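You operate a simulated robot arm through the tools that you are given. There is no shell and no other tool. Be economical: measure what you need, move in short steps, check, and stop when the job is done.

Carry out the task below with a simulated two-armed robot. There is one attempt and no reset: what you move stays moved.

## Task
Get the door corner ready for taking photos and switch the sign on.
Fine: shut the glass door, then latch it, then draw the curtain all the way across; corridor lamp and shelf lamp off. Leave the boxes.

Only the result counts: the job must be done as asked and must still hold three seconds after the hand-in. Knocking over, shifting, dropping, spilling or breaking anything else fails it.

## Robot
Two 7-joint arms with two-finger parallel grippers on one trunk, on a base that drives. Base frame: it is fixed to the floor where the robot stands at the start and does not move with it; the origin is under the middle of the robot, x ahead of it, y to its left, z up. Lengths are in m, angles in degrees, forces in N, time in s.
The left shoulder is at the start at [0.05, 0.161, 1.198], the right one opposite. With the tool pointing down near the work surface each hand reaches from about 0.1 to 0.48 m from the robot's upright axis, wherever it stands, measured 20 degrees to its own side. Places, roughly: corridor lamp switch [0.5, 0, 1.3]; door curtain [0, 1.2, 1.1]; door latch [0.4, 0.7, 1.4]; glass door [0.3, 1.1, 1]; shelf lamp switch [0.5, 0, 1.2]; sign switch [0.5, 0, 1.1]. Payload 3.43 kg a hand.
The tool frame of a hand sits at the grasp point between the pads (the TCP): z along the fingers, y along the line on which they close. The tips reach 0.03 m beyond it. The gripper opens to 0.094 m. The fingers are 0.028 m wide and 0.01 m thick; the gripper's body (0.05 by 0.096 m) begins 0.055 m behind the TCP.
Orientation is that of the tool frame in the base frame, as a unit quaternion [x, y, z, w]. With the fingers straight down and closing along the base's y, the tool's x points along the base's -x, its y along +y and its z along -z.

## Interface
- The arms move only by the tool servo_tool. It takes "left_increments", "right_increments" or both (then of equal length, played together; a hand with none holds still); each is a list of rows, each a list of 7 numbers: the finger opening in cm, from 0 to 9.4, then the shift along the tool's x, y, z in cm, then the turn, a rotation vector about the tool's x, y, z in degrees. In form: [[hand, x, y, z, wx, wy, wz], ...]. A call has 1 to 8 rows; each row is the pose to reach, as a shift and turn from the pose commanded when the call began, along the tool's axes at that moment. A row lasts 0.2 s, in which the tool goes at most 0.05 m and 8.6 degrees; a call with a longer step from one row to the next is refused whole, and so is a gripper value outside its range. A pose out of reach is approached as far as the arm can. The call stops where the force on the tool passes 60 N (or 10 N more than at its start, if that is more) or the arm is blocked; 0.2 s more then pass. The fingers move at their own pace (about 0.045 m/s each) and stop on an object; they squeeze with about 30 N. The grip force told is the motor's: it shows also when the fingers shut on nothing. Time passes only in rows, and 0.2 s behind the last, so rows that repeat a pose let the fingers close. The reply holds the time, the measured pose of the TCP, the force on the tool along the base axes, the opening and the grip force, in the units named above and with some noise, with the torque about the TCP (base axes, N m) and any sound that the robot's microphone picked up, and new pictures: "show" is both (left out), scene, wrist or none (wrist: the cameras of the hands that moved).
- Cameras (640 x 400 px; columns grow to the right, rows downward): "scene" is now at [0.1344, 0.0391, 1.3394]; the picture's right is [0.44, -0.90, 0.00], its down [-0.40, -0.20, -0.89] and it looks along [0.80, 0.39, -0.45] (base axes); focal length 214 px, centre (320, 200). "left" rides on the left gripper at [0.076, -0.014, -0.102] in its tool frame; the picture's right is [0.18, 0.98, 0.00], its down [-0.75, 0.14, -0.64] and it looks along [-0.63, 0.12, 0.77] (tool axes); focal length 243 px, centre (320, 200). "right" rides on the right gripper at [0.076, 0.014, -0.103] in its tool frame; the picture's right is [-0.18, 0.98, 0.00], its down [-0.75, -0.14, -0.64] and it looks along [-0.63, -0.12, 0.77] (tool axes); focal length 243 px, centre (320, 200). There is no depth. A picture from a camera that has moved, and an enlarged one, comes with that camera's place and axes in the base frame and with its lens. The place of the scene camera against the robot may be out by one fixed shift of up to 0.018 m in any direction.
- lift_body(by): slides the trunk up (or, below 0, down) by that many m; the arms and the scene camera ride with it, the base frame stays. It gives what a move gives, with no picture.
- base_move(legs): drives the robot by 1 to 6 legs, each [ahead, left, turn to the left] in m, m and degrees, along the robot's own axes; the way and the turn of a leg run together, so that a leg with both is an arc; at most 1.5 m and 180 degrees a leg. The arms and the cameras ride along, it lands a little off, and it stops where it bumps. It gives what a move gives, and a new picture of the scene camera.
- aim_head(pan, tilt): turns the head with the scene camera to pan (to the left, within 80 degrees either way) and tilt (down, from -29 to 69), counted from straight ahead of the robot. It gives what a move gives, and a new picture of the scene camera.
- enlarge(camera, box): a new picture of the part [left, top, right, bottom] of that camera's present view, enlarged. No time passes.
- sign_off(): hands the job in; it is judged then, once.

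Work in short steps. Places have to be worked out from the pictures, the camera data and where the tool is seen: move nearer, look again, correct. Check each grasp and each placing, and mend what went wrong. You have 120 turns and 260 pictures in all, those below and enlarged ones among them. Open the grippers and draw the arms clear of the work before you hand the job in, unless the task says otherwise; then end with one line.

The tools are called after "Request:" by a JSON object that holds its "name" and its "arguments". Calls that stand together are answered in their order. servo_tool: Moves the arms, as the interface text tells. Its arguments: {"type":"object","properties":{"left_increments":{"type":"array","items":{"type":"array","items":{"type":"number"}}},"right_increments":{"type":"array","items":{"type":"array","items":{"type":"number"}}},"show":{"type":"string","enum":["both","scene","wrist","none"]}},"required":[]} The other tools are called the same way: lift_body (by) slides the trunk up or down; base_move (legs) drives the base; aim_head (pan, tilt) turns the head that bears the scene camera; enlarge (camera, box) takes an enlarged picture of a part of a camera's view; sign_off () hands the job in.

At the start:

```text
clock: 0.0
left_tcp_pos: [0.3429, 0.4524, 1.0003]
left_tool_rot: [0.001, 1.0, 0.0, 0.0]
left_ft_force: [0.6, -0.1, -0.2]
left_moment: [-0.01, -0.03, 0.0]
left_gripper_width: 0.0934
left_grasp_force: 0.0
right_tcp_pos: [0.342, 0.0564, 1.1493]
right_tool_rot: [0.002, 1.0, 0.0, 0.0]
right_ft_force: [-0.1, -0.8, 1.0]
right_moment: [-0.02, -0.02, 0.02]
right_gripper_width: 0.0938
right_grasp_force: 0.1
trunk travel left (down, up): [-0.225, 0.042]
robot x, y, heading: [0.0009, -0.0034, -0.0]
head pan, tilt: [25.8, 26.7]
```

scene: 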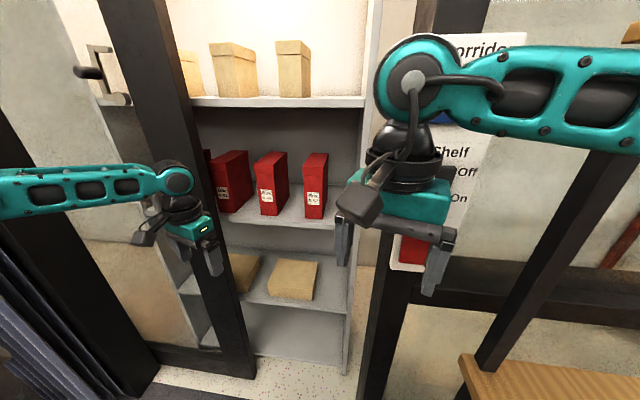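
right: 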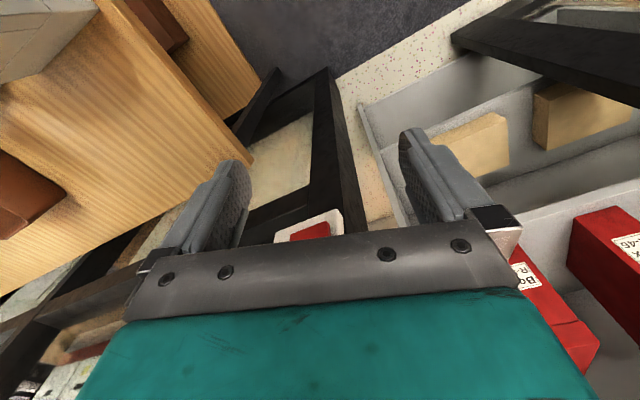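
left: 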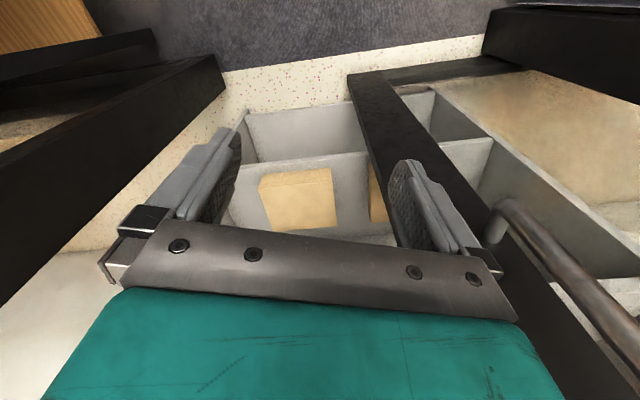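

The door stands to the left with a handle, and the switch panel is behind the right arm. I'll look around with the head first.

Request:
{"name": "aim_head", "arguments": {"pan": 70, "tilt": 20}}

Request:
{"name": "aim_head", "arguments": {"pan": 40, "tilt": 0}}

Request:
{"name": "aim_head", "arguments": {"pan": 0, "tilt": 15}}

```text
clock: 1.1
left_tcp_pos: [0.3436, 0.4524, 0.9998]
left_tool_rot: [0.0, 1.0, 0.0, 0.0]
left_ft_force: [0.5, -0.5, -0.1]
left_moment: [-0.05, 0.0, -0.01]
left_gripper_width: 0.0942
left_grasp_force: 0.1
right_tcp_pos: [0.3428, 0.0575, 1.15]
right_tool_rot: [0.001, 1.0, 0.0, 0.0]
right_ft_force: [0.5, 0.1, -0.3]
right_moment: [-0.04, -0.02, 0.0]
right_gripper_width: 0.094
right_grasp_force: 0.1
trunk travel left (down, up): [-0.225, 0.042]
robot x, y, heading: [-0.0006, 0.0006, -0.1]
head pan, tilt: [70.0, 20.0]
camera scene: at [0.0838, 0.0867, 1.3502], right [0.94, -0.34, 0.0], down [-0.12, -0.32, -0.94], along [0.32, 0.88, -0.34], focal length 214 px, centre (320, 200)
```

scene: 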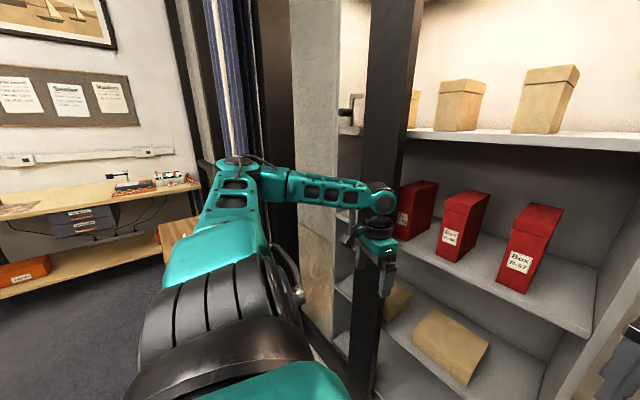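

```text
clock: 2.1
left_tcp_pos: [0.3422, 0.4523, 0.9999]
left_tool_rot: [0.0, 1.0, 0.0, 0.0]
left_ft_force: [0.3, -0.1, 0.3]
left_moment: [0.03, -0.01, 0.06]
left_gripper_width: 0.0939
left_grasp_force: 0.0
right_tcp_pos: [0.3421, 0.0573, 1.1503]
right_tool_rot: [0.001, 1.0, 0.0, -0.001]
right_ft_force: [0.0, 1.5, -0.5]
right_moment: [-0.01, -0.03, 0.04]
right_gripper_width: 0.0941
right_grasp_force: 0.1
trunk travel left (down, up): [-0.225, 0.042]
robot x, y, heading: [-0.0002, -0.0026, -0.2]
head pan, tilt: [40.0, 0.0]
camera scene: at [0.1208, 0.0571, 1.3825], right [0.64, -0.77, 0.0], down [0.0, 0.0, -1.0], along [0.77, 0.64, 0.0], focal length 214 px, centre (320, 200)
```

scene: 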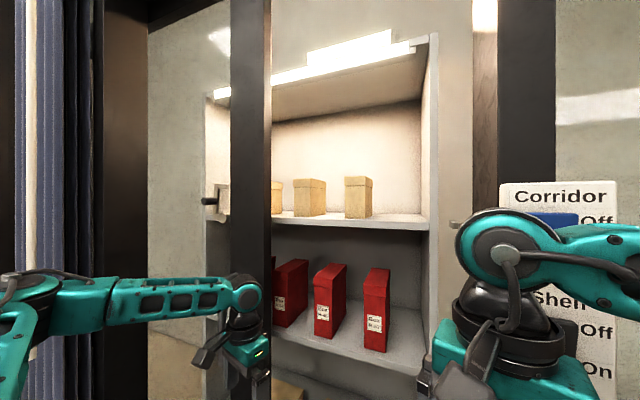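

```text
clock: 3.1
left_tcp_pos: [0.3422, 0.453, 1.0014]
left_tool_rot: [0.001, 1.0, 0.0, 0.0]
left_ft_force: [-0.8, 0.4, -0.8]
left_moment: [-0.02, 0.03, 0.01]
left_gripper_width: 0.0938
left_grasp_force: 0.0
right_tcp_pos: [0.3417, 0.0562, 1.1503]
right_tool_rot: [0.001, 1.0, 0.0, 0.0]
right_ft_force: [-0.6, 0.8, -0.6]
right_moment: [-0.02, 0.02, -0.01]
right_gripper_width: 0.0939
right_grasp_force: 0.0
trunk travel left (down, up): [-0.225, 0.042]
robot x, y, heading: [0.0008, -0.002, 0.2]
head pan, tilt: [0.0, 15.0]
camera scene: at [0.1453, -0.0007, 1.3584], right [0.0, -1.0, 0.0], down [-0.26, 0.0, -0.97], along [0.97, 0.0, -0.26], focal length 214 px, centre (320, 200)
```

scene: 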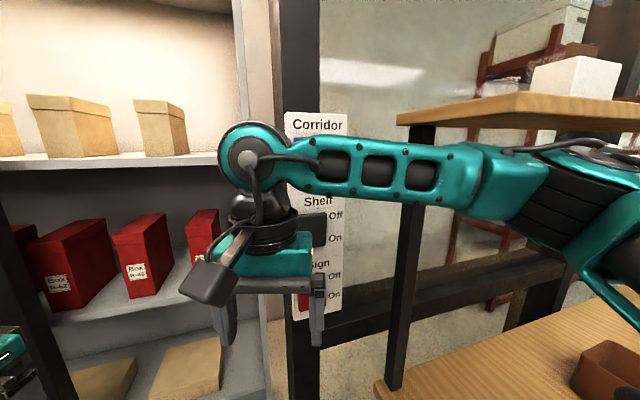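

The panel is obscured by the right arm. I'll look to the sides and low to learn how much room I have for backing off.

Request:
{"name": "aim_head", "arguments": {"pan": -75, "tilt": 35}}

Request:
{"name": "aim_head", "arguments": {"pan": 80, "tilt": 50}}

Request:
{"name": "aim_head", "arguments": {"pan": 55, "tilt": -5}}

```text
clock: 4.6
left_tcp_pos: [0.3429, 0.4527, 1.0003]
left_tool_rot: [0.0, 1.0, 0.0, 0.0]
left_ft_force: [-0.3, 0.3, 0.1]
left_moment: [0.04, 0.02, 0.02]
left_gripper_width: 0.0941
left_grasp_force: 0.0
right_tcp_pos: [0.3421, 0.057, 1.1508]
right_tool_rot: [0.0, 1.0, 0.0, 0.0]
right_ft_force: [-0.5, 0.0, 0.3]
right_moment: [-0.01, 0.0, -0.01]
right_gripper_width: 0.094
right_grasp_force: 0.1
trunk travel left (down, up): [-0.225, 0.042]
robot x, y, heading: [-0.0027, -0.0008, 0.0]
head pan, tilt: [-75.0, 35.0]
camera scene: at [0.0748, -0.0858, 1.3264], right [-0.97, -0.26, 0.0], down [-0.15, 0.55, -0.82], along [0.21, -0.79, -0.57], focal length 214 px, centre (320, 200)
```

scene: 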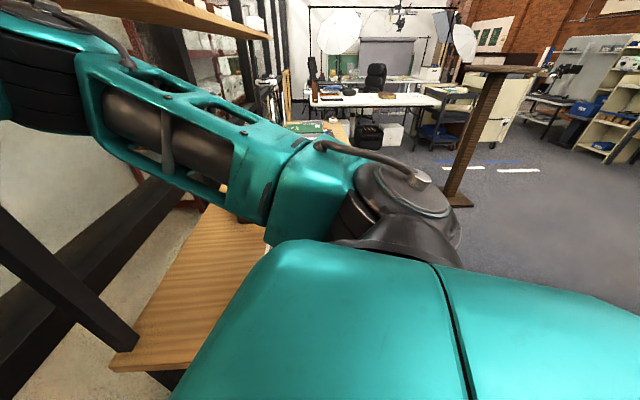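

```text
clock: 7.0
left_tcp_pos: [0.3437, 0.4525, 0.9989]
left_tool_rot: [-0.001, 1.0, -0.001, -0.001]
left_ft_force: [-0.9, -0.1, 0.1]
left_moment: [-0.04, -0.02, -0.02]
left_gripper_width: 0.0939
left_grasp_force: 0.2
right_tcp_pos: [0.3423, 0.0565, 1.149]
right_tool_rot: [0.001, 1.0, -0.001, -0.001]
right_ft_force: [0.5, -0.4, 0.3]
right_moment: [0.0, -0.01, 0.04]
right_gripper_width: 0.094
right_grasp_force: 0.1
trunk travel left (down, up): [-0.225, 0.042]
robot x, y, heading: [-0.0028, -0.0049, 0.0]
head pan, tilt: [80.0, 50.0]
camera scene: at [0.0653, 0.075, 1.3046], right [0.98, -0.17, 0.0], down [-0.13, -0.75, -0.64], along [0.11, 0.63, -0.77], focal length 214 px, centre (320, 200)
```

scene: 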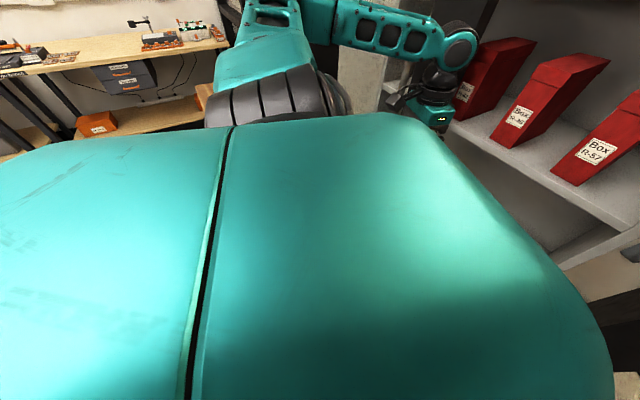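

```text
clock: 8.2
left_tcp_pos: [0.3432, 0.4523, 0.9997]
left_tool_rot: [0.0, 1.0, 0.0, 0.0]
left_ft_force: [0.1, 0.1, 0.1]
left_moment: [0.0, 0.0, -0.04]
left_gripper_width: 0.094
left_grasp_force: 0.1
right_tcp_pos: [0.3424, 0.0568, 1.1506]
right_tool_rot: [0.001, 1.0, 0.0, -0.001]
right_ft_force: [-0.4, 0.5, -0.2]
right_moment: [0.01, -0.01, 0.0]
right_gripper_width: 0.0942
right_grasp_force: 0.0
trunk travel left (down, up): [-0.225, 0.042]
robot x, y, heading: [-0.0, -0.0008, 0.0]
head pan, tilt: [55.0, -5.0]
camera scene: at [0.1021, 0.0709, 1.3902], right [0.82, -0.57, 0.0], down [0.05, 0.07, -1.0], along [0.57, 0.82, 0.09], focal length 214 px, centre (320, 200)
```

scene: 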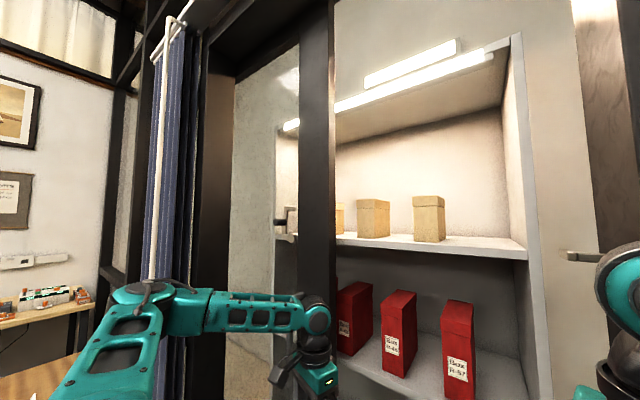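

The rail, the wand on the gathered curtain, the door stile and a strike-like part on the right post can be seen. I'll enlarge on the details.

Request:
{"name": "enlarge", "arguments": {"camera": "scene", "box": [230, 160, 350, 280]}}

Request:
{"name": "enlarge", "arguments": {"camera": "scene", "box": [500, 180, 640, 320]}}

Request:
{"name": "enlarge", "arguments": {"camera": "scene", "box": [80, 0, 360, 180]}}

```text
3.33 times, centred on (290, 220) of scene
camera zoom: at [0.1021, 0.0709, 1.3902], right [0.82, -0.57, 0.0], down [0.05, 0.07, -1.0], along [0.57, 0.82, 0.09], focal length 715 px, centre (420, 133)
```

zoom: 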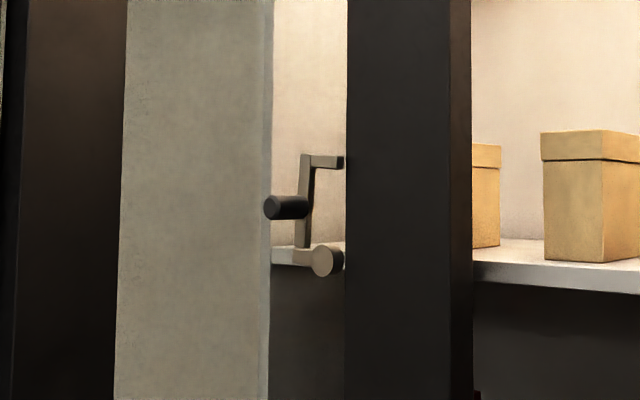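

```text
2.86 times, centred on (570, 250) of scene
camera zoom: at [0.1021, 0.0709, 1.3902], right [0.82, -0.57, 0.0], down [0.05, 0.07, -1.0], along [0.57, 0.82, 0.09], focal length 613 px, centre (-394, 57)
```

zoom: 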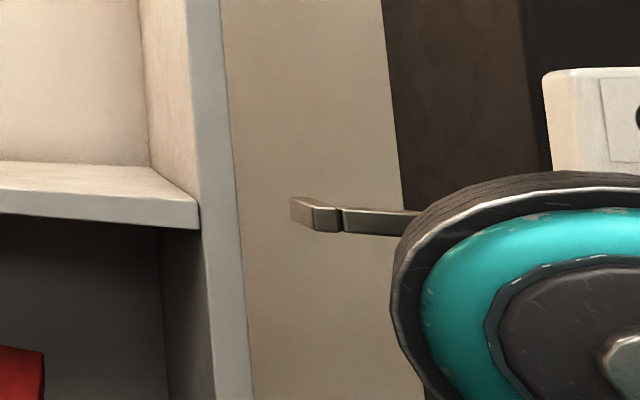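

```text
2.22 times, centred on (220, 90) of scene
camera zoom: at [0.1021, 0.0709, 1.3902], right [0.82, -0.57, 0.0], down [0.05, 0.07, -1.0], along [0.57, 0.82, 0.09], focal length 477 px, centre (542, 444)
```

zoom: 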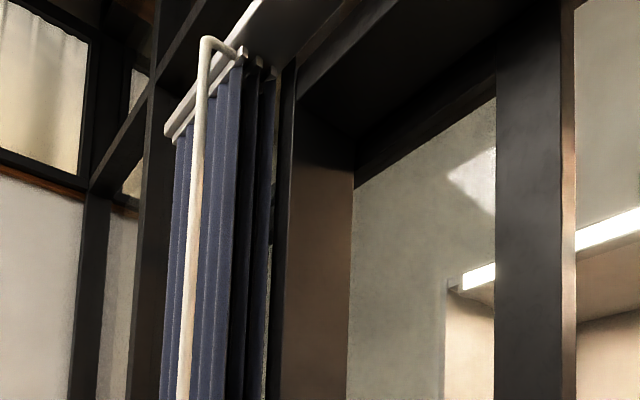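

The wall appears skewed about 20° to me (left side nearer), the crank-like latch sits left of the stile near [0.4,0.7,1.4]. I'll back off for an overview.

Request:
{"name": "base_move", "arguments": {"legs": [[-0.35, -0.0, 0]]}}

Request:
{"name": "aim_head", "arguments": {"pan": 50, "tilt": 10}}

```text
clock: 10.5
left_tcp_pos: [-0.015, 0.4538, 0.9994]
left_tool_rot: [-0.002, 1.0, 0.001, -0.001]
left_ft_force: [-0.6, -0.2, 1.3]
left_moment: [0.0, -0.01, -0.05]
left_gripper_width: 0.094
left_grasp_force: 0.1
right_tcp_pos: [-0.013, 0.0565, 1.1501]
right_tool_rot: [-0.002, 1.0, 0.0, 0.0]
right_ft_force: [0.3, -0.1, -0.4]
right_moment: [0.03, -0.02, 0.01]
right_gripper_width: 0.0939
right_grasp_force: 0.1
trunk travel left (down, up): [-0.225, 0.042]
robot x, y, heading: [-0.3565, 0.0021, 0.2]
head pan, tilt: [55.0, -5.0]
camera scene: at [-0.2532, 0.0704, 1.3903], right [0.82, -0.57, 0.0], down [0.05, 0.07, -1.0], along [0.57, 0.82, 0.09], focal length 214 px, centre (320, 200)
```

scene: 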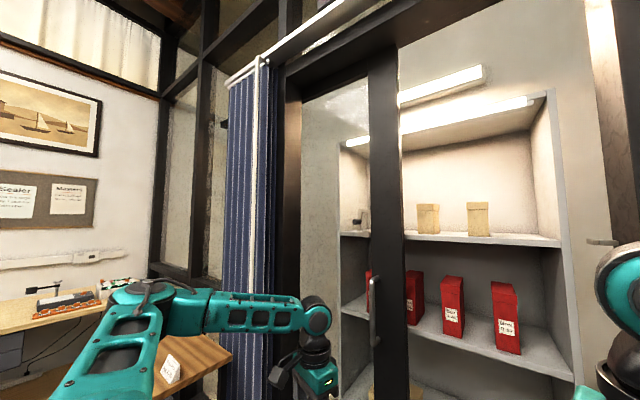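

```text
clock: 11.3
left_tcp_pos: [-0.0137, 0.4526, 1.0009]
left_tool_rot: [-0.003, 1.0, 0.0, 0.0]
left_ft_force: [0.7, 0.8, 0.4]
left_moment: [0.01, -0.01, 0.02]
left_gripper_width: 0.094
left_grasp_force: 0.1
right_tcp_pos: [-0.0122, 0.0574, 1.1498]
right_tool_rot: [-0.002, 1.0, 0.0, 0.0]
right_ft_force: [-0.6, -0.3, -1.0]
right_moment: [-0.01, -0.01, 0.01]
right_gripper_width: 0.0942
right_grasp_force: 0.1
trunk travel left (down, up): [-0.225, 0.042]
robot x, y, heading: [-0.3527, 0.001, 0.3]
head pan, tilt: [50.0, 10.0]
camera scene: at [-0.2432, 0.07, 1.3666], right [0.77, -0.64, 0.0], down [-0.11, -0.13, -0.98], along [0.63, 0.76, -0.17], focal length 214 px, centre (320, 200)
```

scene: 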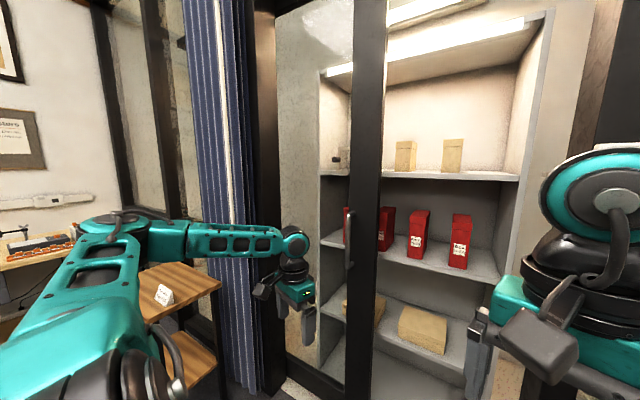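

Now the door leaf with D-handle on its near stile shows clearly. I'll enlarge the door, and look at the panel side.

Request:
{"name": "enlarge", "arguments": {"camera": "scene", "box": [250, 100, 410, 200]}}

Request:
{"name": "enlarge", "arguments": {"camera": "scene", "box": [240, 200, 420, 400]}}

Request:
{"name": "aim_head", "arguments": {"pan": 45, "tilt": 35}}

Request:
{"name": "aim_head", "arguments": {"pan": 45, "tilt": -20}}

Request:
{"name": "aim_head", "arguments": {"pan": 5, "tilt": 15}}

```text
4.00 times, centred on (330, 150) of scene
camera zoom: at [-0.2432, 0.07, 1.3666], right [0.77, -0.64, 0.0], down [-0.11, -0.13, -0.98], along [0.63, 0.76, -0.17], focal length 858 px, centre (280, 400)
```

zoom: 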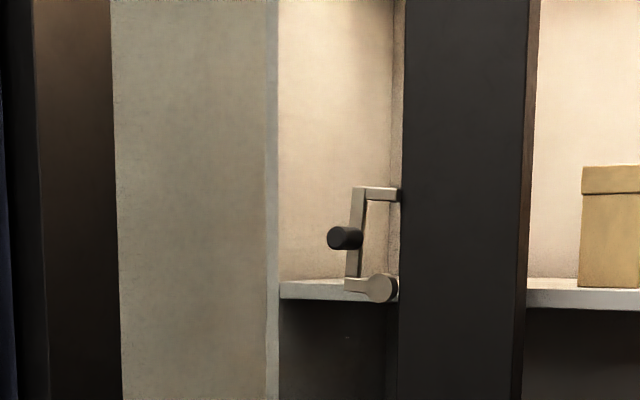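

```text
2.00 times, centred on (330, 300) of scene
camera zoom: at [-0.2432, 0.07, 1.3666], right [0.77, -0.64, 0.0], down [-0.11, -0.13, -0.98], along [0.63, 0.76, -0.17], focal length 429 px, centre (300, 0)
```

zoom: 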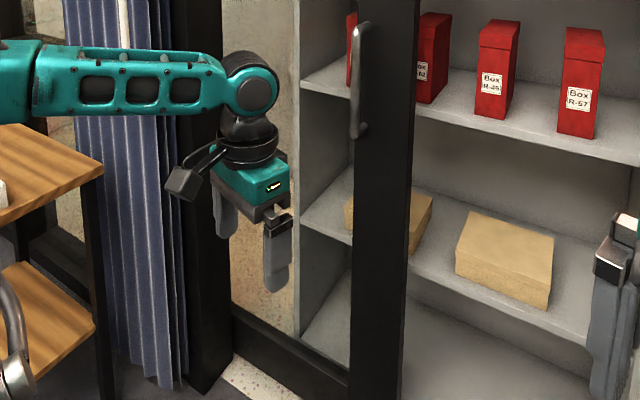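

```text
clock: 12.2
left_tcp_pos: [-0.0142, 0.4519, 1.0007]
left_tool_rot: [-0.003, 1.0, 0.0, 0.0]
left_ft_force: [0.1, 0.2, 0.0]
left_moment: [0.05, -0.04, 0.02]
left_gripper_width: 0.0941
left_grasp_force: 0.0
right_tcp_pos: [-0.0127, 0.0585, 1.1508]
right_tool_rot: [-0.001, 1.0, 0.0, -0.001]
right_ft_force: [-0.2, 0.6, 0.1]
right_moment: [0.0, -0.03, -0.03]
right_gripper_width: 0.0941
right_grasp_force: 0.0
trunk travel left (down, up): [-0.225, 0.042]
robot x, y, heading: [-0.3568, -0.0001, 0.2]
head pan, tilt: [45.0, 35.0]
camera scene: at [-0.2406, 0.0611, 1.3264], right [0.71, -0.7, 0.0], down [-0.4, -0.41, -0.82], along [0.58, 0.58, -0.57], focal length 214 px, centre (320, 200)
```

scene: 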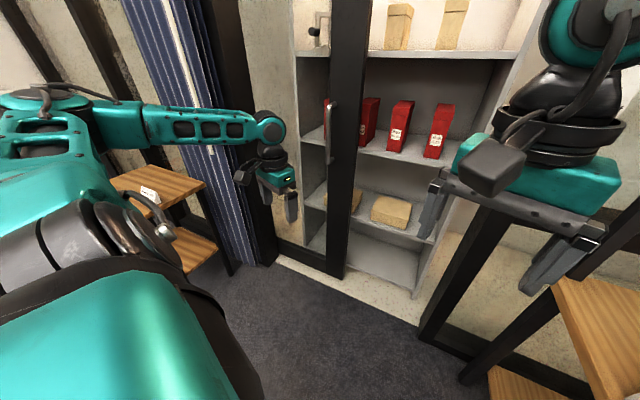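

```text
clock: 13.4
left_tcp_pos: [-0.0132, 0.4528, 0.9999]
left_tool_rot: [-0.003, 1.0, -0.001, 0.0]
left_ft_force: [1.2, -0.3, 0.0]
left_moment: [0.01, -0.01, -0.01]
left_gripper_width: 0.094
left_grasp_force: 0.0
right_tcp_pos: [-0.0122, 0.0575, 1.1493]
right_tool_rot: [-0.002, 1.0, 0.0, 0.0]
right_ft_force: [0.3, -0.4, 0.3]
right_moment: [0.01, 0.01, 0.05]
right_gripper_width: 0.094
right_grasp_force: 0.1
trunk travel left (down, up): [-0.225, 0.042]
robot x, y, heading: [-0.353, 0.0034, 0.2]
head pan, tilt: [45.0, -20.0]
camera scene: at [-0.249, 0.0526, 1.4117], right [0.71, -0.7, 0.0], down [0.24, 0.24, -0.94], along [0.66, 0.67, 0.34], focal length 214 px, centre (320, 200)
```

scene: 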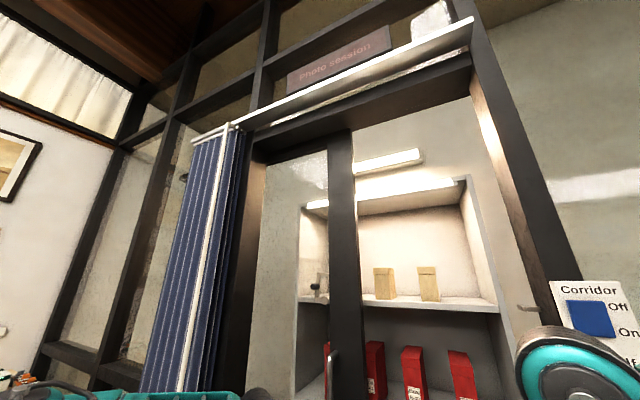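

```text
clock: 14.5
left_tcp_pos: [-0.0147, 0.453, 0.9987]
left_tool_rot: [-0.003, 1.0, 0.0, 0.0]
left_ft_force: [-0.4, -0.6, 0.7]
left_moment: [0.01, 0.03, 0.03]
left_gripper_width: 0.0938
left_grasp_force: 0.0
right_tcp_pos: [-0.0128, 0.0587, 1.1506]
right_tool_rot: [-0.001, 1.0, 0.0, -0.001]
right_ft_force: [1.2, -0.8, 0.2]
right_moment: [0.01, 0.02, -0.03]
right_gripper_width: 0.0938
right_grasp_force: 0.1
trunk travel left (down, up): [-0.225, 0.042]
robot x, y, heading: [-0.3536, -0.0024, 0.2]
head pan, tilt: [5.0, 15.0]
camera scene: at [-0.2095, 0.0072, 1.3584], right [0.09, -1.0, 0.0], down [-0.26, -0.02, -0.97], along [0.96, 0.09, -0.26], focal length 214 px, centre (320, 200)
```

scene: 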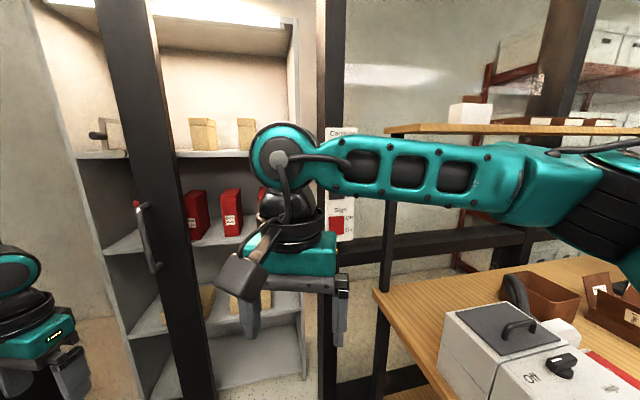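

Geometry worked out: doorway line runs about from (0.21,1.09) to (0.58,0.035), so the wall is turned ~19°; the door is a sliding leaf ~0.55 m open, handle and latch on its near stile, and the lit sign "Photo session" overhead. I'll turn to face the wall squarely.

Request:
{"name": "base_move", "arguments": {"legs": [[0, 0, 19.2]]}}

Request:
{"name": "aim_head", "arguments": {"pan": -10, "tilt": 15}}

```text
clock: 15.9
left_tcp_pos: [-0.1811, 0.5402, 0.9999]
left_tool_rot: [-0.168, 0.986, -0.001, 0.0]
left_ft_force: [0.1, 0.7, 0.1]
left_moment: [-0.02, -0.01, 0.01]
left_gripper_width: 0.0938
left_grasp_force: 0.0
right_tcp_pos: [-0.051, 0.166, 1.1501]
right_tool_rot: [-0.168, 0.986, -0.001, 0.0]
right_ft_force: [-0.1, -0.1, -0.3]
right_moment: [0.01, -0.02, 0.02]
right_gripper_width: 0.0939
right_grasp_force: 0.1
trunk travel left (down, up): [-0.225, 0.042]
robot x, y, heading: [-0.3564, -0.0034, 19.3]
head pan, tilt: [5.0, 15.0]
camera scene: at [-0.2199, 0.0503, 1.3584], right [0.41, -0.91, 0.0], down [-0.24, -0.11, -0.97], along [0.88, 0.4, -0.26], focal length 214 px, centre (320, 200)
```

scene: 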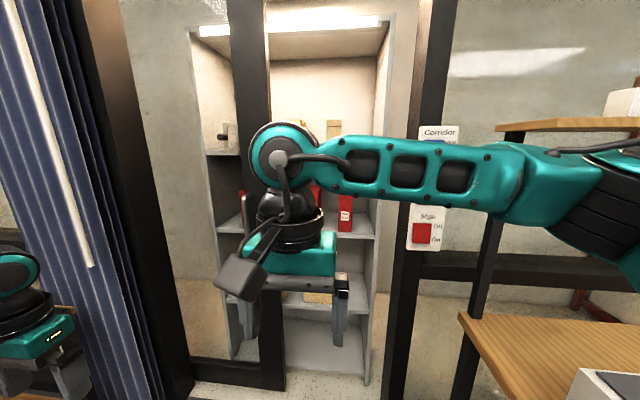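

```text
clock: 16.7
left_tcp_pos: [-0.1817, 0.5398, 0.9997]
left_tool_rot: [-0.168, 0.986, 0.001, 0.0]
left_ft_force: [0.1, 0.3, 0.1]
left_moment: [-0.01, 0.01, -0.02]
left_gripper_width: 0.0938
left_grasp_force: 0.1
right_tcp_pos: [-0.0506, 0.1657, 1.1506]
right_tool_rot: [-0.167, 0.986, 0.0, 0.0]
right_ft_force: [0.3, -1.0, -0.3]
right_moment: [0.0, -0.02, -0.01]
right_gripper_width: 0.0939
right_grasp_force: 0.1
trunk travel left (down, up): [-0.225, 0.042]
robot x, y, heading: [-0.3539, -0.0009, 19.2]
head pan, tilt: [-10.0, 15.0]
camera scene: at [-0.2126, 0.0268, 1.3584], right [0.16, -0.99, 0.0], down [-0.26, -0.04, -0.97], along [0.95, 0.16, -0.26], focal length 214 px, centre (320, 200)
```

scene: 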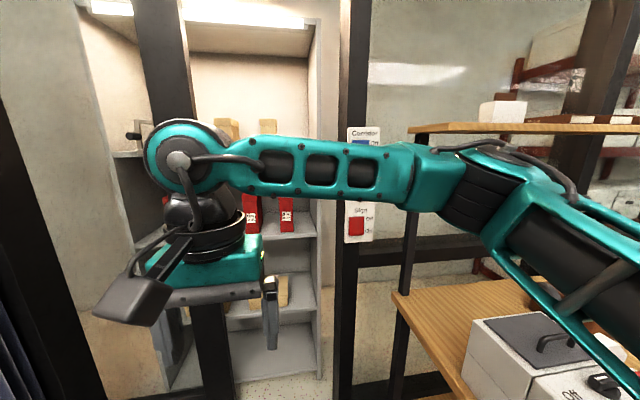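

I'll swing the right tool to point forward while moving it 15 cm ahead and right, out of the camera's line.

Request:
{"name": "servo_tool", "arguments": {"right_increments": [[9.4, -2, -2, 0, 0, -8.5, 0], [9.4, -4, -4, 0, 0, -17, 0], [9.4, -6, -6, 0, 0, -25.5, 0], [9.4, -8, -8, 0, 0, -34, 0], [9.4, -10, -10, 0, 0, -42.5, 0], [9.4, -12, -12, 0, 0, -51, 0], [9.4, -14, -14, 0, 0, -59.5, 0], [9.4, -15, -15, 0, 0, -68, 0]], "show": "scene"}}

```text
clock: 18.5
left_tcp_pos: [-0.1814, 0.5405, 0.9998]
left_tool_rot: [-0.168, 0.986, 0.0, 0.0]
left_ft_force: [-0.1, -0.2, -0.5]
left_moment: [-0.03, -0.02, -0.01]
left_gripper_width: 0.0942
left_grasp_force: 0.0
right_tcp_pos: [0.1411, 0.075, 1.15]
right_tool_rot: [-0.139, 0.818, 0.094, 0.551]
right_ft_force: [0.7, 0.5, -0.1]
right_moment: [-0.02, 0.0, 0.01]
right_gripper_width: 0.0941
right_grasp_force: 0.1
trunk travel left (down, up): [-0.225, 0.042]
robot x, y, heading: [-0.357, -0.0036, 19.4]
head pan, tilt: [-10.0, 15.0]
camera scene: at [-0.2124, 0.0267, 1.3584], right [0.16, -0.99, 0.0], down [-0.26, -0.04, -0.97], along [0.95, 0.16, -0.26], focal length 214 px, centre (320, 200)
```

scene: 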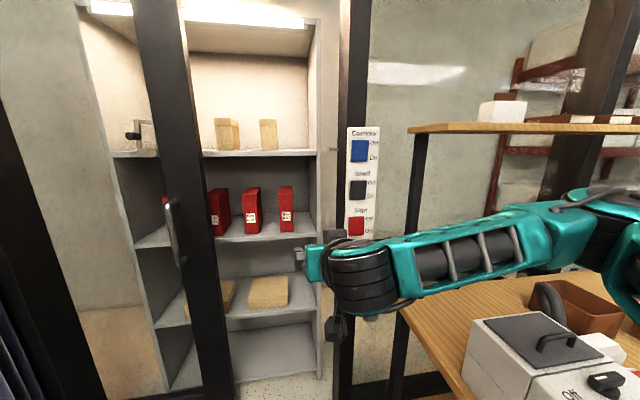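

Panel is now visible. I'll enlarge it, and finish the tool turn with the fingers shut.

Request:
{"name": "enlarge", "arguments": {"camera": "scene", "box": [325, 115, 405, 245]}}

Request:
{"name": "servo_tool", "arguments": {"right_increments": [[0, 0, 0, 0, 0, -7.4, 0], [0, 0, 0, 0, 0, -14.8, 0], [0, 0, 0, 0, 0, -22, 0], [0, 0, 0, 0, 0, -22, 0], [0, 0, 0, 0, 0, -22, 0]], "show": "both"}}

```text
3.08 times, centred on (365, 180) of scene
camera zoom: at [-0.2124, 0.0267, 1.3584], right [0.16, -0.99, 0.0], down [-0.26, -0.04, -0.97], along [0.95, 0.16, -0.26], focal length 660 px, centre (182, 262)
```

zoom: 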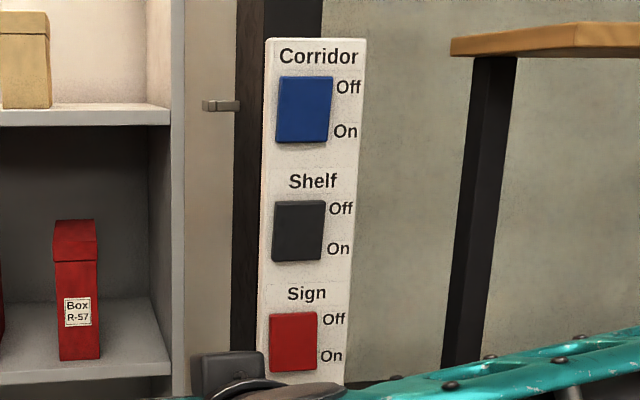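

```text
clock: 19.7
left_tcp_pos: [-0.1802, 0.5398, 1.0001]
left_tool_rot: [-0.168, 0.986, 0.0, 0.0]
left_ft_force: [0.1, -0.6, -0.1]
left_moment: [-0.03, -0.01, 0.0]
left_gripper_width: 0.094
left_grasp_force: 0.1
right_tcp_pos: [0.1406, 0.0762, 1.1503]
right_tool_rot: [-0.119, 0.697, 0.119, 0.697]
right_ft_force: [0.6, -0.6, -0.2]
right_moment: [-0.01, -0.01, -0.01]
right_gripper_width: 0.0
right_grasp_force: 10.5
trunk travel left (down, up): [-0.225, 0.042]
robot x, y, heading: [-0.3508, 0.0005, 19.3]
head pan, tilt: [-10.0, 15.0]
camera scene: at [-0.2126, 0.0269, 1.3584], right [0.16, -0.99, 0.0], down [-0.26, -0.04, -0.97], along [0.95, 0.16, -0.26], focal length 214 px, centre (320, 200)
camera right: at [0.0379, 0.0555, 1.0754], right [-0.32, 0.93, 0.18], down [-0.56, -0.34, 0.75], along [0.76, 0.14, 0.63], focal length 243 px, centre (320, 200)
```

scene: 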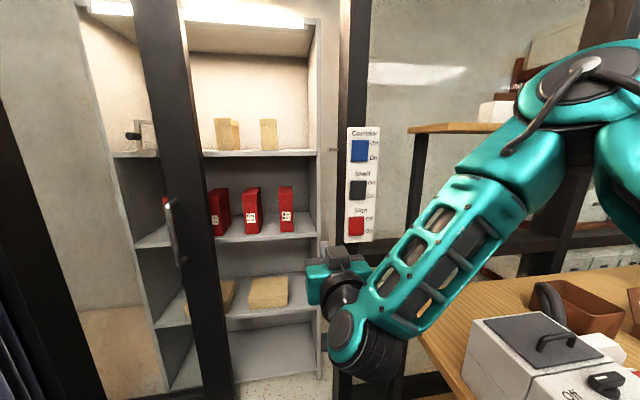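
right: 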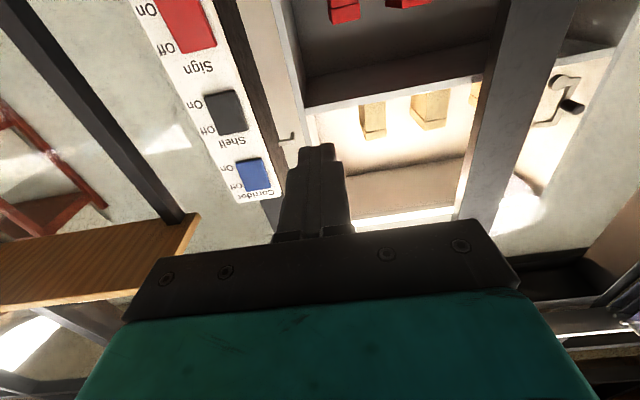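

Triangulated: the rockers sit at about (0.502, 0.017) with z ≈ 1.333 (corridor), 1.204 (shelf), 1.076 (sign). I'll drive closer by 0.2 m with a bit to the right.

Request:
{"name": "base_move", "arguments": {"legs": [[0.2, -0.04, 0]]}}

Request:
{"name": "enlarge", "arguments": {"camera": "scene", "box": [330, 90, 450, 270]}}

```text
clock: 21.3
left_tcp_pos: [0.0193, 0.566, 0.9996]
left_tool_rot: [-0.168, 0.986, 0.001, 0.0]
left_ft_force: [-0.3, 0.0, 0.1]
left_moment: [-0.01, 0.01, 0.03]
left_gripper_width: 0.0939
left_grasp_force: 0.1
right_tcp_pos: [0.3411, 0.1041, 1.1506]
right_tool_rot: [-0.118, 0.698, 0.118, 0.697]
right_ft_force: [-0.1, 0.7, 0.2]
right_moment: [0.0, 0.0, -0.01]
right_gripper_width: 0.0001
right_grasp_force: 29.9
trunk travel left (down, up): [-0.225, 0.042]
robot x, y, heading: [-0.1517, 0.0275, 19.5]
head pan, tilt: [-10.0, 15.0]
camera scene: at [-0.0118, 0.0549, 1.3583], right [0.16, -0.99, 0.0], down [-0.26, -0.04, -0.97], along [0.95, 0.16, -0.26], focal length 214 px, centre (320, 200)
```

scene: 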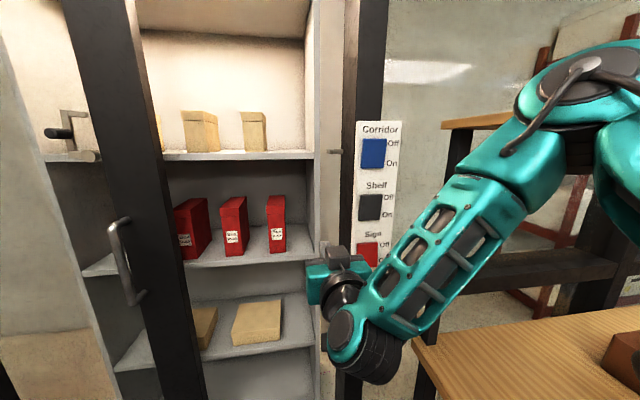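

```text
2.22 times, centred on (390, 180) of scene
camera zoom: at [-0.0118, 0.0549, 1.3583], right [0.16, -0.99, 0.0], down [-0.26, -0.04, -0.97], along [0.95, 0.16, -0.26], focal length 477 px, centre (164, 244)
```

zoom: 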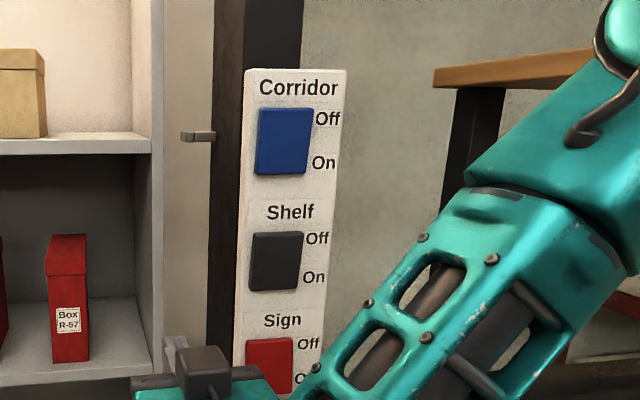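

Second fix agrees (0.502, 0.016, 1.334). I move the closed fingers in front of the corridor switch's upper "Off" half.

Request:
{"name": "servo_tool", "arguments": {"right_increments": [[0, -3, -3.4, 0, 0, 0, 0], [0, -6, -6.8, 0, 0, 0, 0], [0, -9.5, -10.2, 0, 0, 0, 0], [0, -13, -13.7, 0, 0, 0, 0], [0, -17, -13.7, 0, 0, 0, 0], [0, -20, -13.7, 2, 0, 0, 0], [0, -20, -13.7, 4, 0, 0, 0]], "show": "both"}}

```text
clock: 22.9
left_tcp_pos: [0.0183, 0.5674, 1.0]
left_tool_rot: [-0.168, 0.986, 0.0, 0.0]
left_ft_force: [0.1, -0.6, 0.1]
left_moment: [-0.06, -0.01, 0.0]
left_gripper_width: 0.0942
left_grasp_force: 0.1
right_tcp_pos: [0.4246, -0.0132, 1.3503]
right_tool_rot: [-0.119, 0.698, 0.118, 0.696]
right_ft_force: [-0.9, 0.4, -0.1]
right_moment: [-0.01, -0.01, 0.02]
right_gripper_width: 0.0
right_grasp_force: 30.0
right hand out of reach, approached as far as the arm can: row 2, 3
trunk travel left (down, up): [-0.225, 0.042]
robot x, y, heading: [-0.1546, 0.0295, 19.3]
head pan, tilt: [-10.0, 15.0]
camera scene: at [-0.0122, 0.055, 1.3583], right [0.16, -0.99, 0.0], down [-0.26, -0.04, -0.97], along [0.95, 0.16, -0.26], focal length 214 px, centre (320, 200)
camera right: at [0.3214, -0.033, 1.2752], right [-0.32, 0.93, 0.18], down [-0.56, -0.34, 0.75], along [0.76, 0.14, 0.63], focal length 243 px, centre (320, 200)
```

scene: 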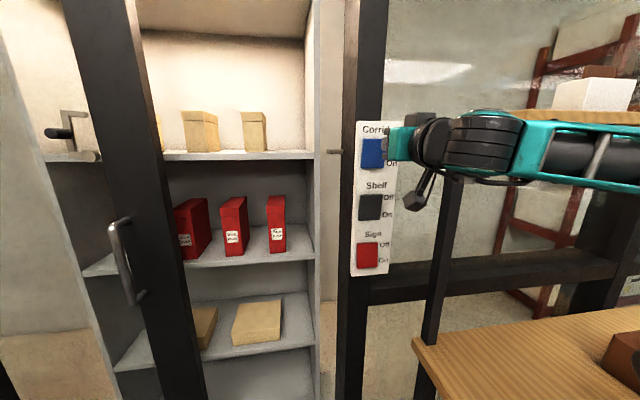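
right: 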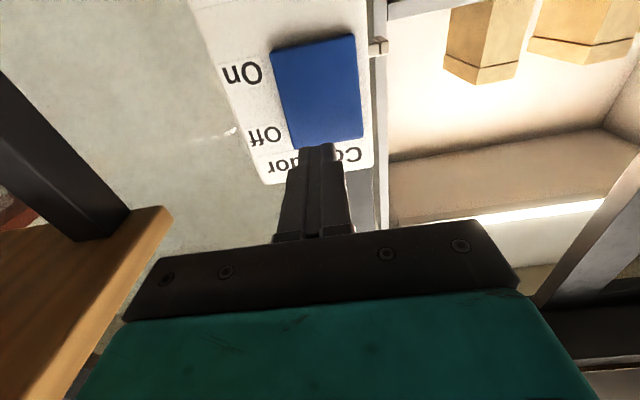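

Aligned with the upper half. Now pressing forward in small steps; a stop on force is expected.

Request:
{"name": "servo_tool", "arguments": {"right_increments": [[0, 0, 0, 2.5, 0, 0, 0], [0, 0, 0, 4, 0, 0, 0], [0, 0, 0, 5, 0, 0, 0], [0, 0, 0, 5.8, 0, 0, 0], [0, 0, 0, 6.4, 0, 0, 0]], "show": "both"}}

```text
clock: 23.9
left_tcp_pos: [0.0158, 0.5643, 1.0019]
left_tool_rot: [-0.166, 0.986, 0.001, 0.003]
left_ft_force: [0.6, -0.7, -0.7]
left_moment: [0.03, 0.03, 0.0]
left_gripper_width: 0.0939
left_grasp_force: 0.0
right_tcp_pos: [0.463, 0.0011, 1.3522]
right_tool_rot: [-0.119, 0.697, 0.119, 0.697]
right_ft_force: [-35.8, -17.6, -2.6]
right_moment: [-0.25, 0.59, -0.25]
right_gripper_width: 0.0
right_grasp_force: 29.7
trunk travel left (down, up): [-0.225, 0.042]
robot x, y, heading: [-0.1591, 0.0285, 19.2]
head pan, tilt: [-10.0, 15.0]
heard: click
stopped in row 4 (right hand): the force on the tool passed its limit at 67 N (the readings are from after the stop); the commanded pose is now the measured one
camera scene: at [-0.0202, 0.0502, 1.3592], right [0.16, -0.99, 0.0], down [-0.25, -0.04, -0.97], along [0.96, 0.15, -0.25], focal length 214 px, centre (320, 200)
camera right: at [0.3615, -0.0192, 1.2765], right [-0.33, 0.93, 0.18], down [-0.56, -0.35, 0.75], along [0.76, 0.14, 0.63], focal length 243 px, centre (320, 200)
```

scene: 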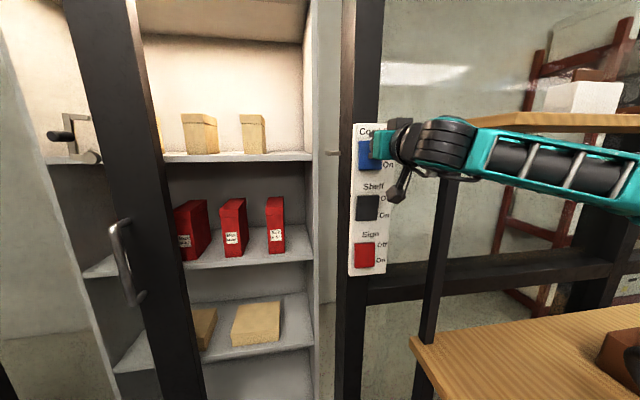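
right: 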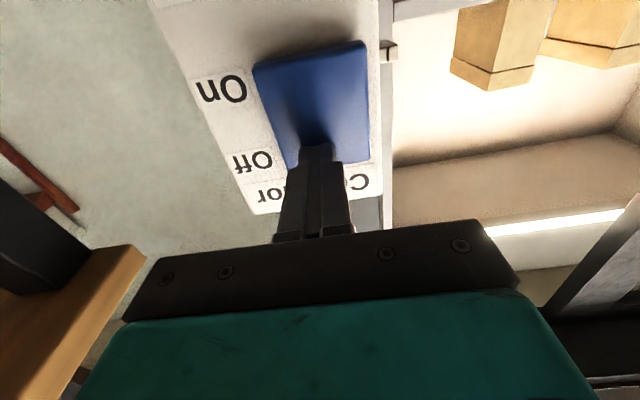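

Click heard and the corridor darkened. I retreat and go to the shelf switch's upper half (z≈1.222).

Request:
{"name": "servo_tool", "arguments": {"right_increments": [[0, 0, 0, -2, 0, 0, 0], [0, 0, 0, -4.5, 0, 0, 0], [0, 4, 0, -5, 0, 0, 0], [0, 8.5, 0, -5, 0, 0, 0], [0, 13, 0, -5, 0, 0, 0], [0, 13, 0, -4, 0, 0, 0]], "show": "both"}}

```text
clock: 25.3
left_tcp_pos: [0.0192, 0.5676, 0.9993]
left_tool_rot: [-0.167, 0.986, -0.001, 0.0]
left_ft_force: [0.2, -0.5, 0.4]
left_moment: [0.0, -0.01, 0.01]
left_gripper_width: 0.0938
left_grasp_force: 0.1
right_tcp_pos: [0.4244, -0.0118, 1.2683]
right_tool_rot: [-0.123, 0.702, 0.119, 0.692]
right_ft_force: [0.2, 0.6, -0.1]
right_moment: [-0.01, 0.01, -0.06]
right_gripper_width: 0.0
right_grasp_force: 30.1
right hand out of reach, approached as far as the arm can: row 4, 5, 6
trunk travel left (down, up): [-0.225, 0.042]
robot x, y, heading: [-0.1561, 0.0265, 19.5]
head pan, tilt: [-10.0, 15.0]
camera scene: at [-0.0136, 0.0542, 1.3584], right [0.16, -0.99, 0.0], down [-0.26, -0.04, -0.97], along [0.95, 0.15, -0.26], focal length 214 px, centre (320, 200)
camera right: at [0.3208, -0.0328, 1.1937], right [-0.33, 0.93, 0.18], down [-0.55, -0.34, 0.76], along [0.77, 0.15, 0.62], focal length 243 px, centre (320, 200)
```

scene: 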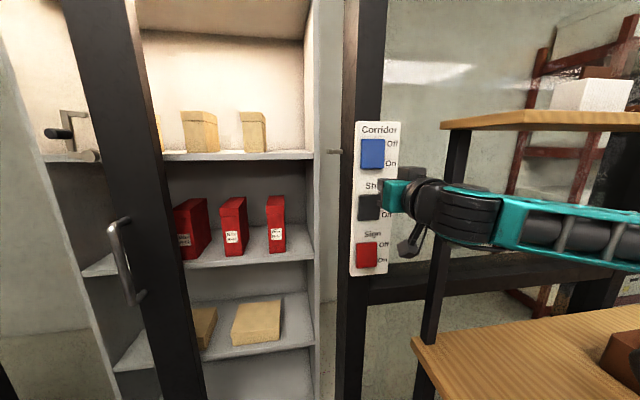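
right: 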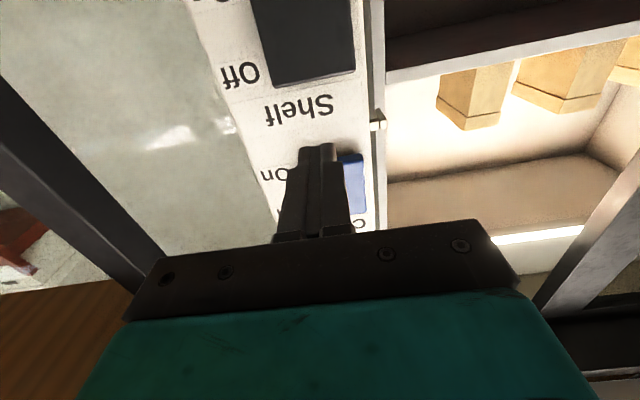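

The arm hits a limit here, so I'll lower the trunk by 4.5 cm instead.

Request:
{"name": "lift_body", "arguments": {"by": -0.046}}

Request:
{"name": "servo_tool", "arguments": {"right_increments": [[0, 0, 0, 0, 0, 0, 0]], "show": "both"}}

```text
clock: 26.2
left_tcp_pos: [0.0188, 0.565, 0.9558]
left_tool_rot: [-0.167, 0.986, 0.0, 0.0]
left_ft_force: [0.9, -0.4, 0.1]
left_moment: [-0.01, 0.01, 0.02]
left_gripper_width: 0.0943
left_grasp_force: 0.0
right_tcp_pos: [0.4245, -0.0129, 1.2218]
right_tool_rot: [-0.123, 0.701, 0.12, 0.692]
right_ft_force: [-0.5, 0.4, 0.3]
right_moment: [0.01, 0.01, 0.03]
right_gripper_width: 0.0001
right_grasp_force: 30.0
trunk travel left (down, up): [-0.179, 0.088]
robot x, y, heading: [-0.155, 0.0269, 19.2]
head pan, tilt: [-10.0, 15.0]
```

```text
clock: 26.6
left_tcp_pos: [0.0202, 0.5672, 0.9532]
left_tool_rot: [-0.167, 0.986, 0.0, 0.0]
left_ft_force: [0.3, 0.0, -0.3]
left_moment: [0.01, 0.01, 0.01]
left_gripper_width: 0.0938
left_grasp_force: 0.1
right_tcp_pos: [0.4246, -0.011, 1.2214]
right_tool_rot: [-0.122, 0.701, 0.119, 0.692]
right_ft_force: [-0.3, 0.1, -0.6]
right_moment: [0.0, 0.01, 0.02]
right_gripper_width: 0.0001
right_grasp_force: 29.9
trunk travel left (down, up): [-0.179, 0.088]
robot x, y, heading: [-0.1538, 0.0256, 19.3]
head pan, tilt: [-10.0, 15.0]
camera scene: at [-0.0134, 0.0541, 1.3124], right [0.16, -0.99, 0.0], down [-0.26, -0.04, -0.97], along [0.95, 0.15, -0.26], focal length 214 px, centre (320, 200)
camera right: at [0.321, -0.0327, 1.1478], right [-0.33, 0.93, 0.18], down [-0.55, -0.34, 0.76], along [0.77, 0.15, 0.62], focal length 243 px, centre (320, 200)
```

scene: 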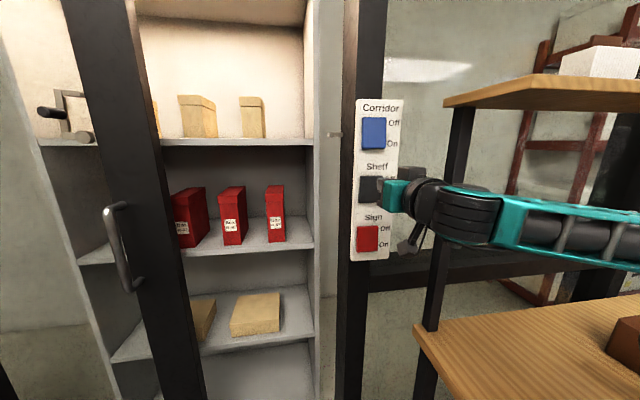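
right: 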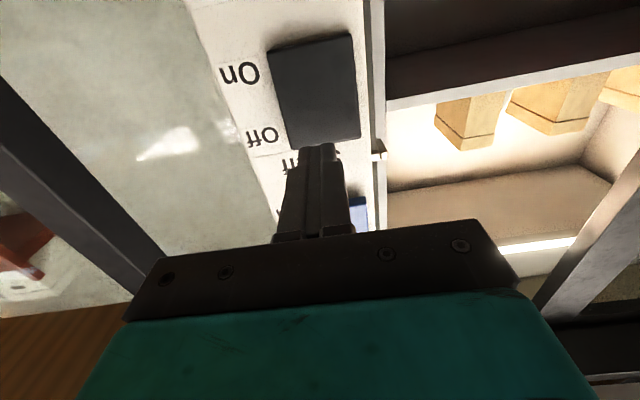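

Aligned with the shelf switch "Off" half; pressing.

Request:
{"name": "servo_tool", "arguments": {"right_increments": [[0, 0, 0, 2.2, 0, 0, 0], [0, 0, 0, 3.5, 0, 0, 0], [0, 0, 0, 4.3, 0, 0, 0], [0, 0, 0, 5, 0, 0, 0], [0, 0, 0, 5.8, 0, 0, 0]], "show": "both"}}

```text
clock: 27.8
left_tcp_pos: [0.0152, 0.5649, 0.9554]
left_tool_rot: [-0.168, 0.986, 0.002, 0.002]
left_ft_force: [0.3, -0.3, 0.0]
left_moment: [0.0, -0.02, -0.01]
left_gripper_width: 0.0941
left_grasp_force: 0.0
right_tcp_pos: [0.4642, 0.002, 1.2235]
right_tool_rot: [-0.125, 0.706, 0.12, 0.687]
right_ft_force: [-44.9, -18.6, -17.5]
right_moment: [-0.35, 1.12, -0.28]
right_gripper_width: 0.0
right_grasp_force: 29.6
right hand out of reach, approached as far as the arm can: row 4, 5
trunk travel left (down, up): [-0.179, 0.088]
robot x, y, heading: [-0.1563, 0.0273, 19.1]
head pan, tilt: [-10.0, 15.0]
heard: click
camera scene: at [-0.0189, 0.0509, 1.3128], right [0.16, -0.99, 0.0], down [-0.25, -0.04, -0.97], along [0.95, 0.15, -0.25], focal length 214 px, centre (320, 200)
camera right: at [0.3601, -0.0198, 1.1501], right [-0.33, 0.93, 0.18], down [-0.54, -0.34, 0.77], along [0.78, 0.16, 0.61], focal length 243 px, centre (320, 200)
```

scene: 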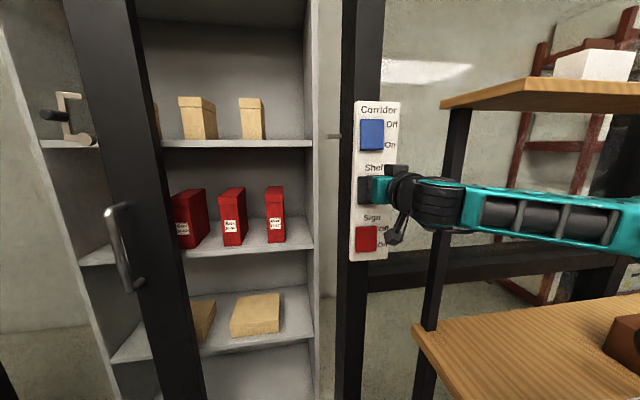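
right: 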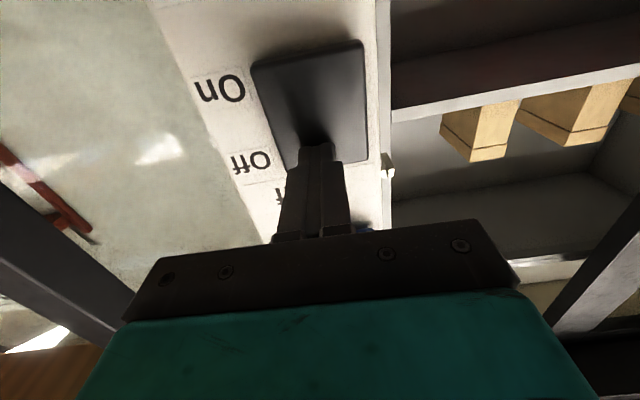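

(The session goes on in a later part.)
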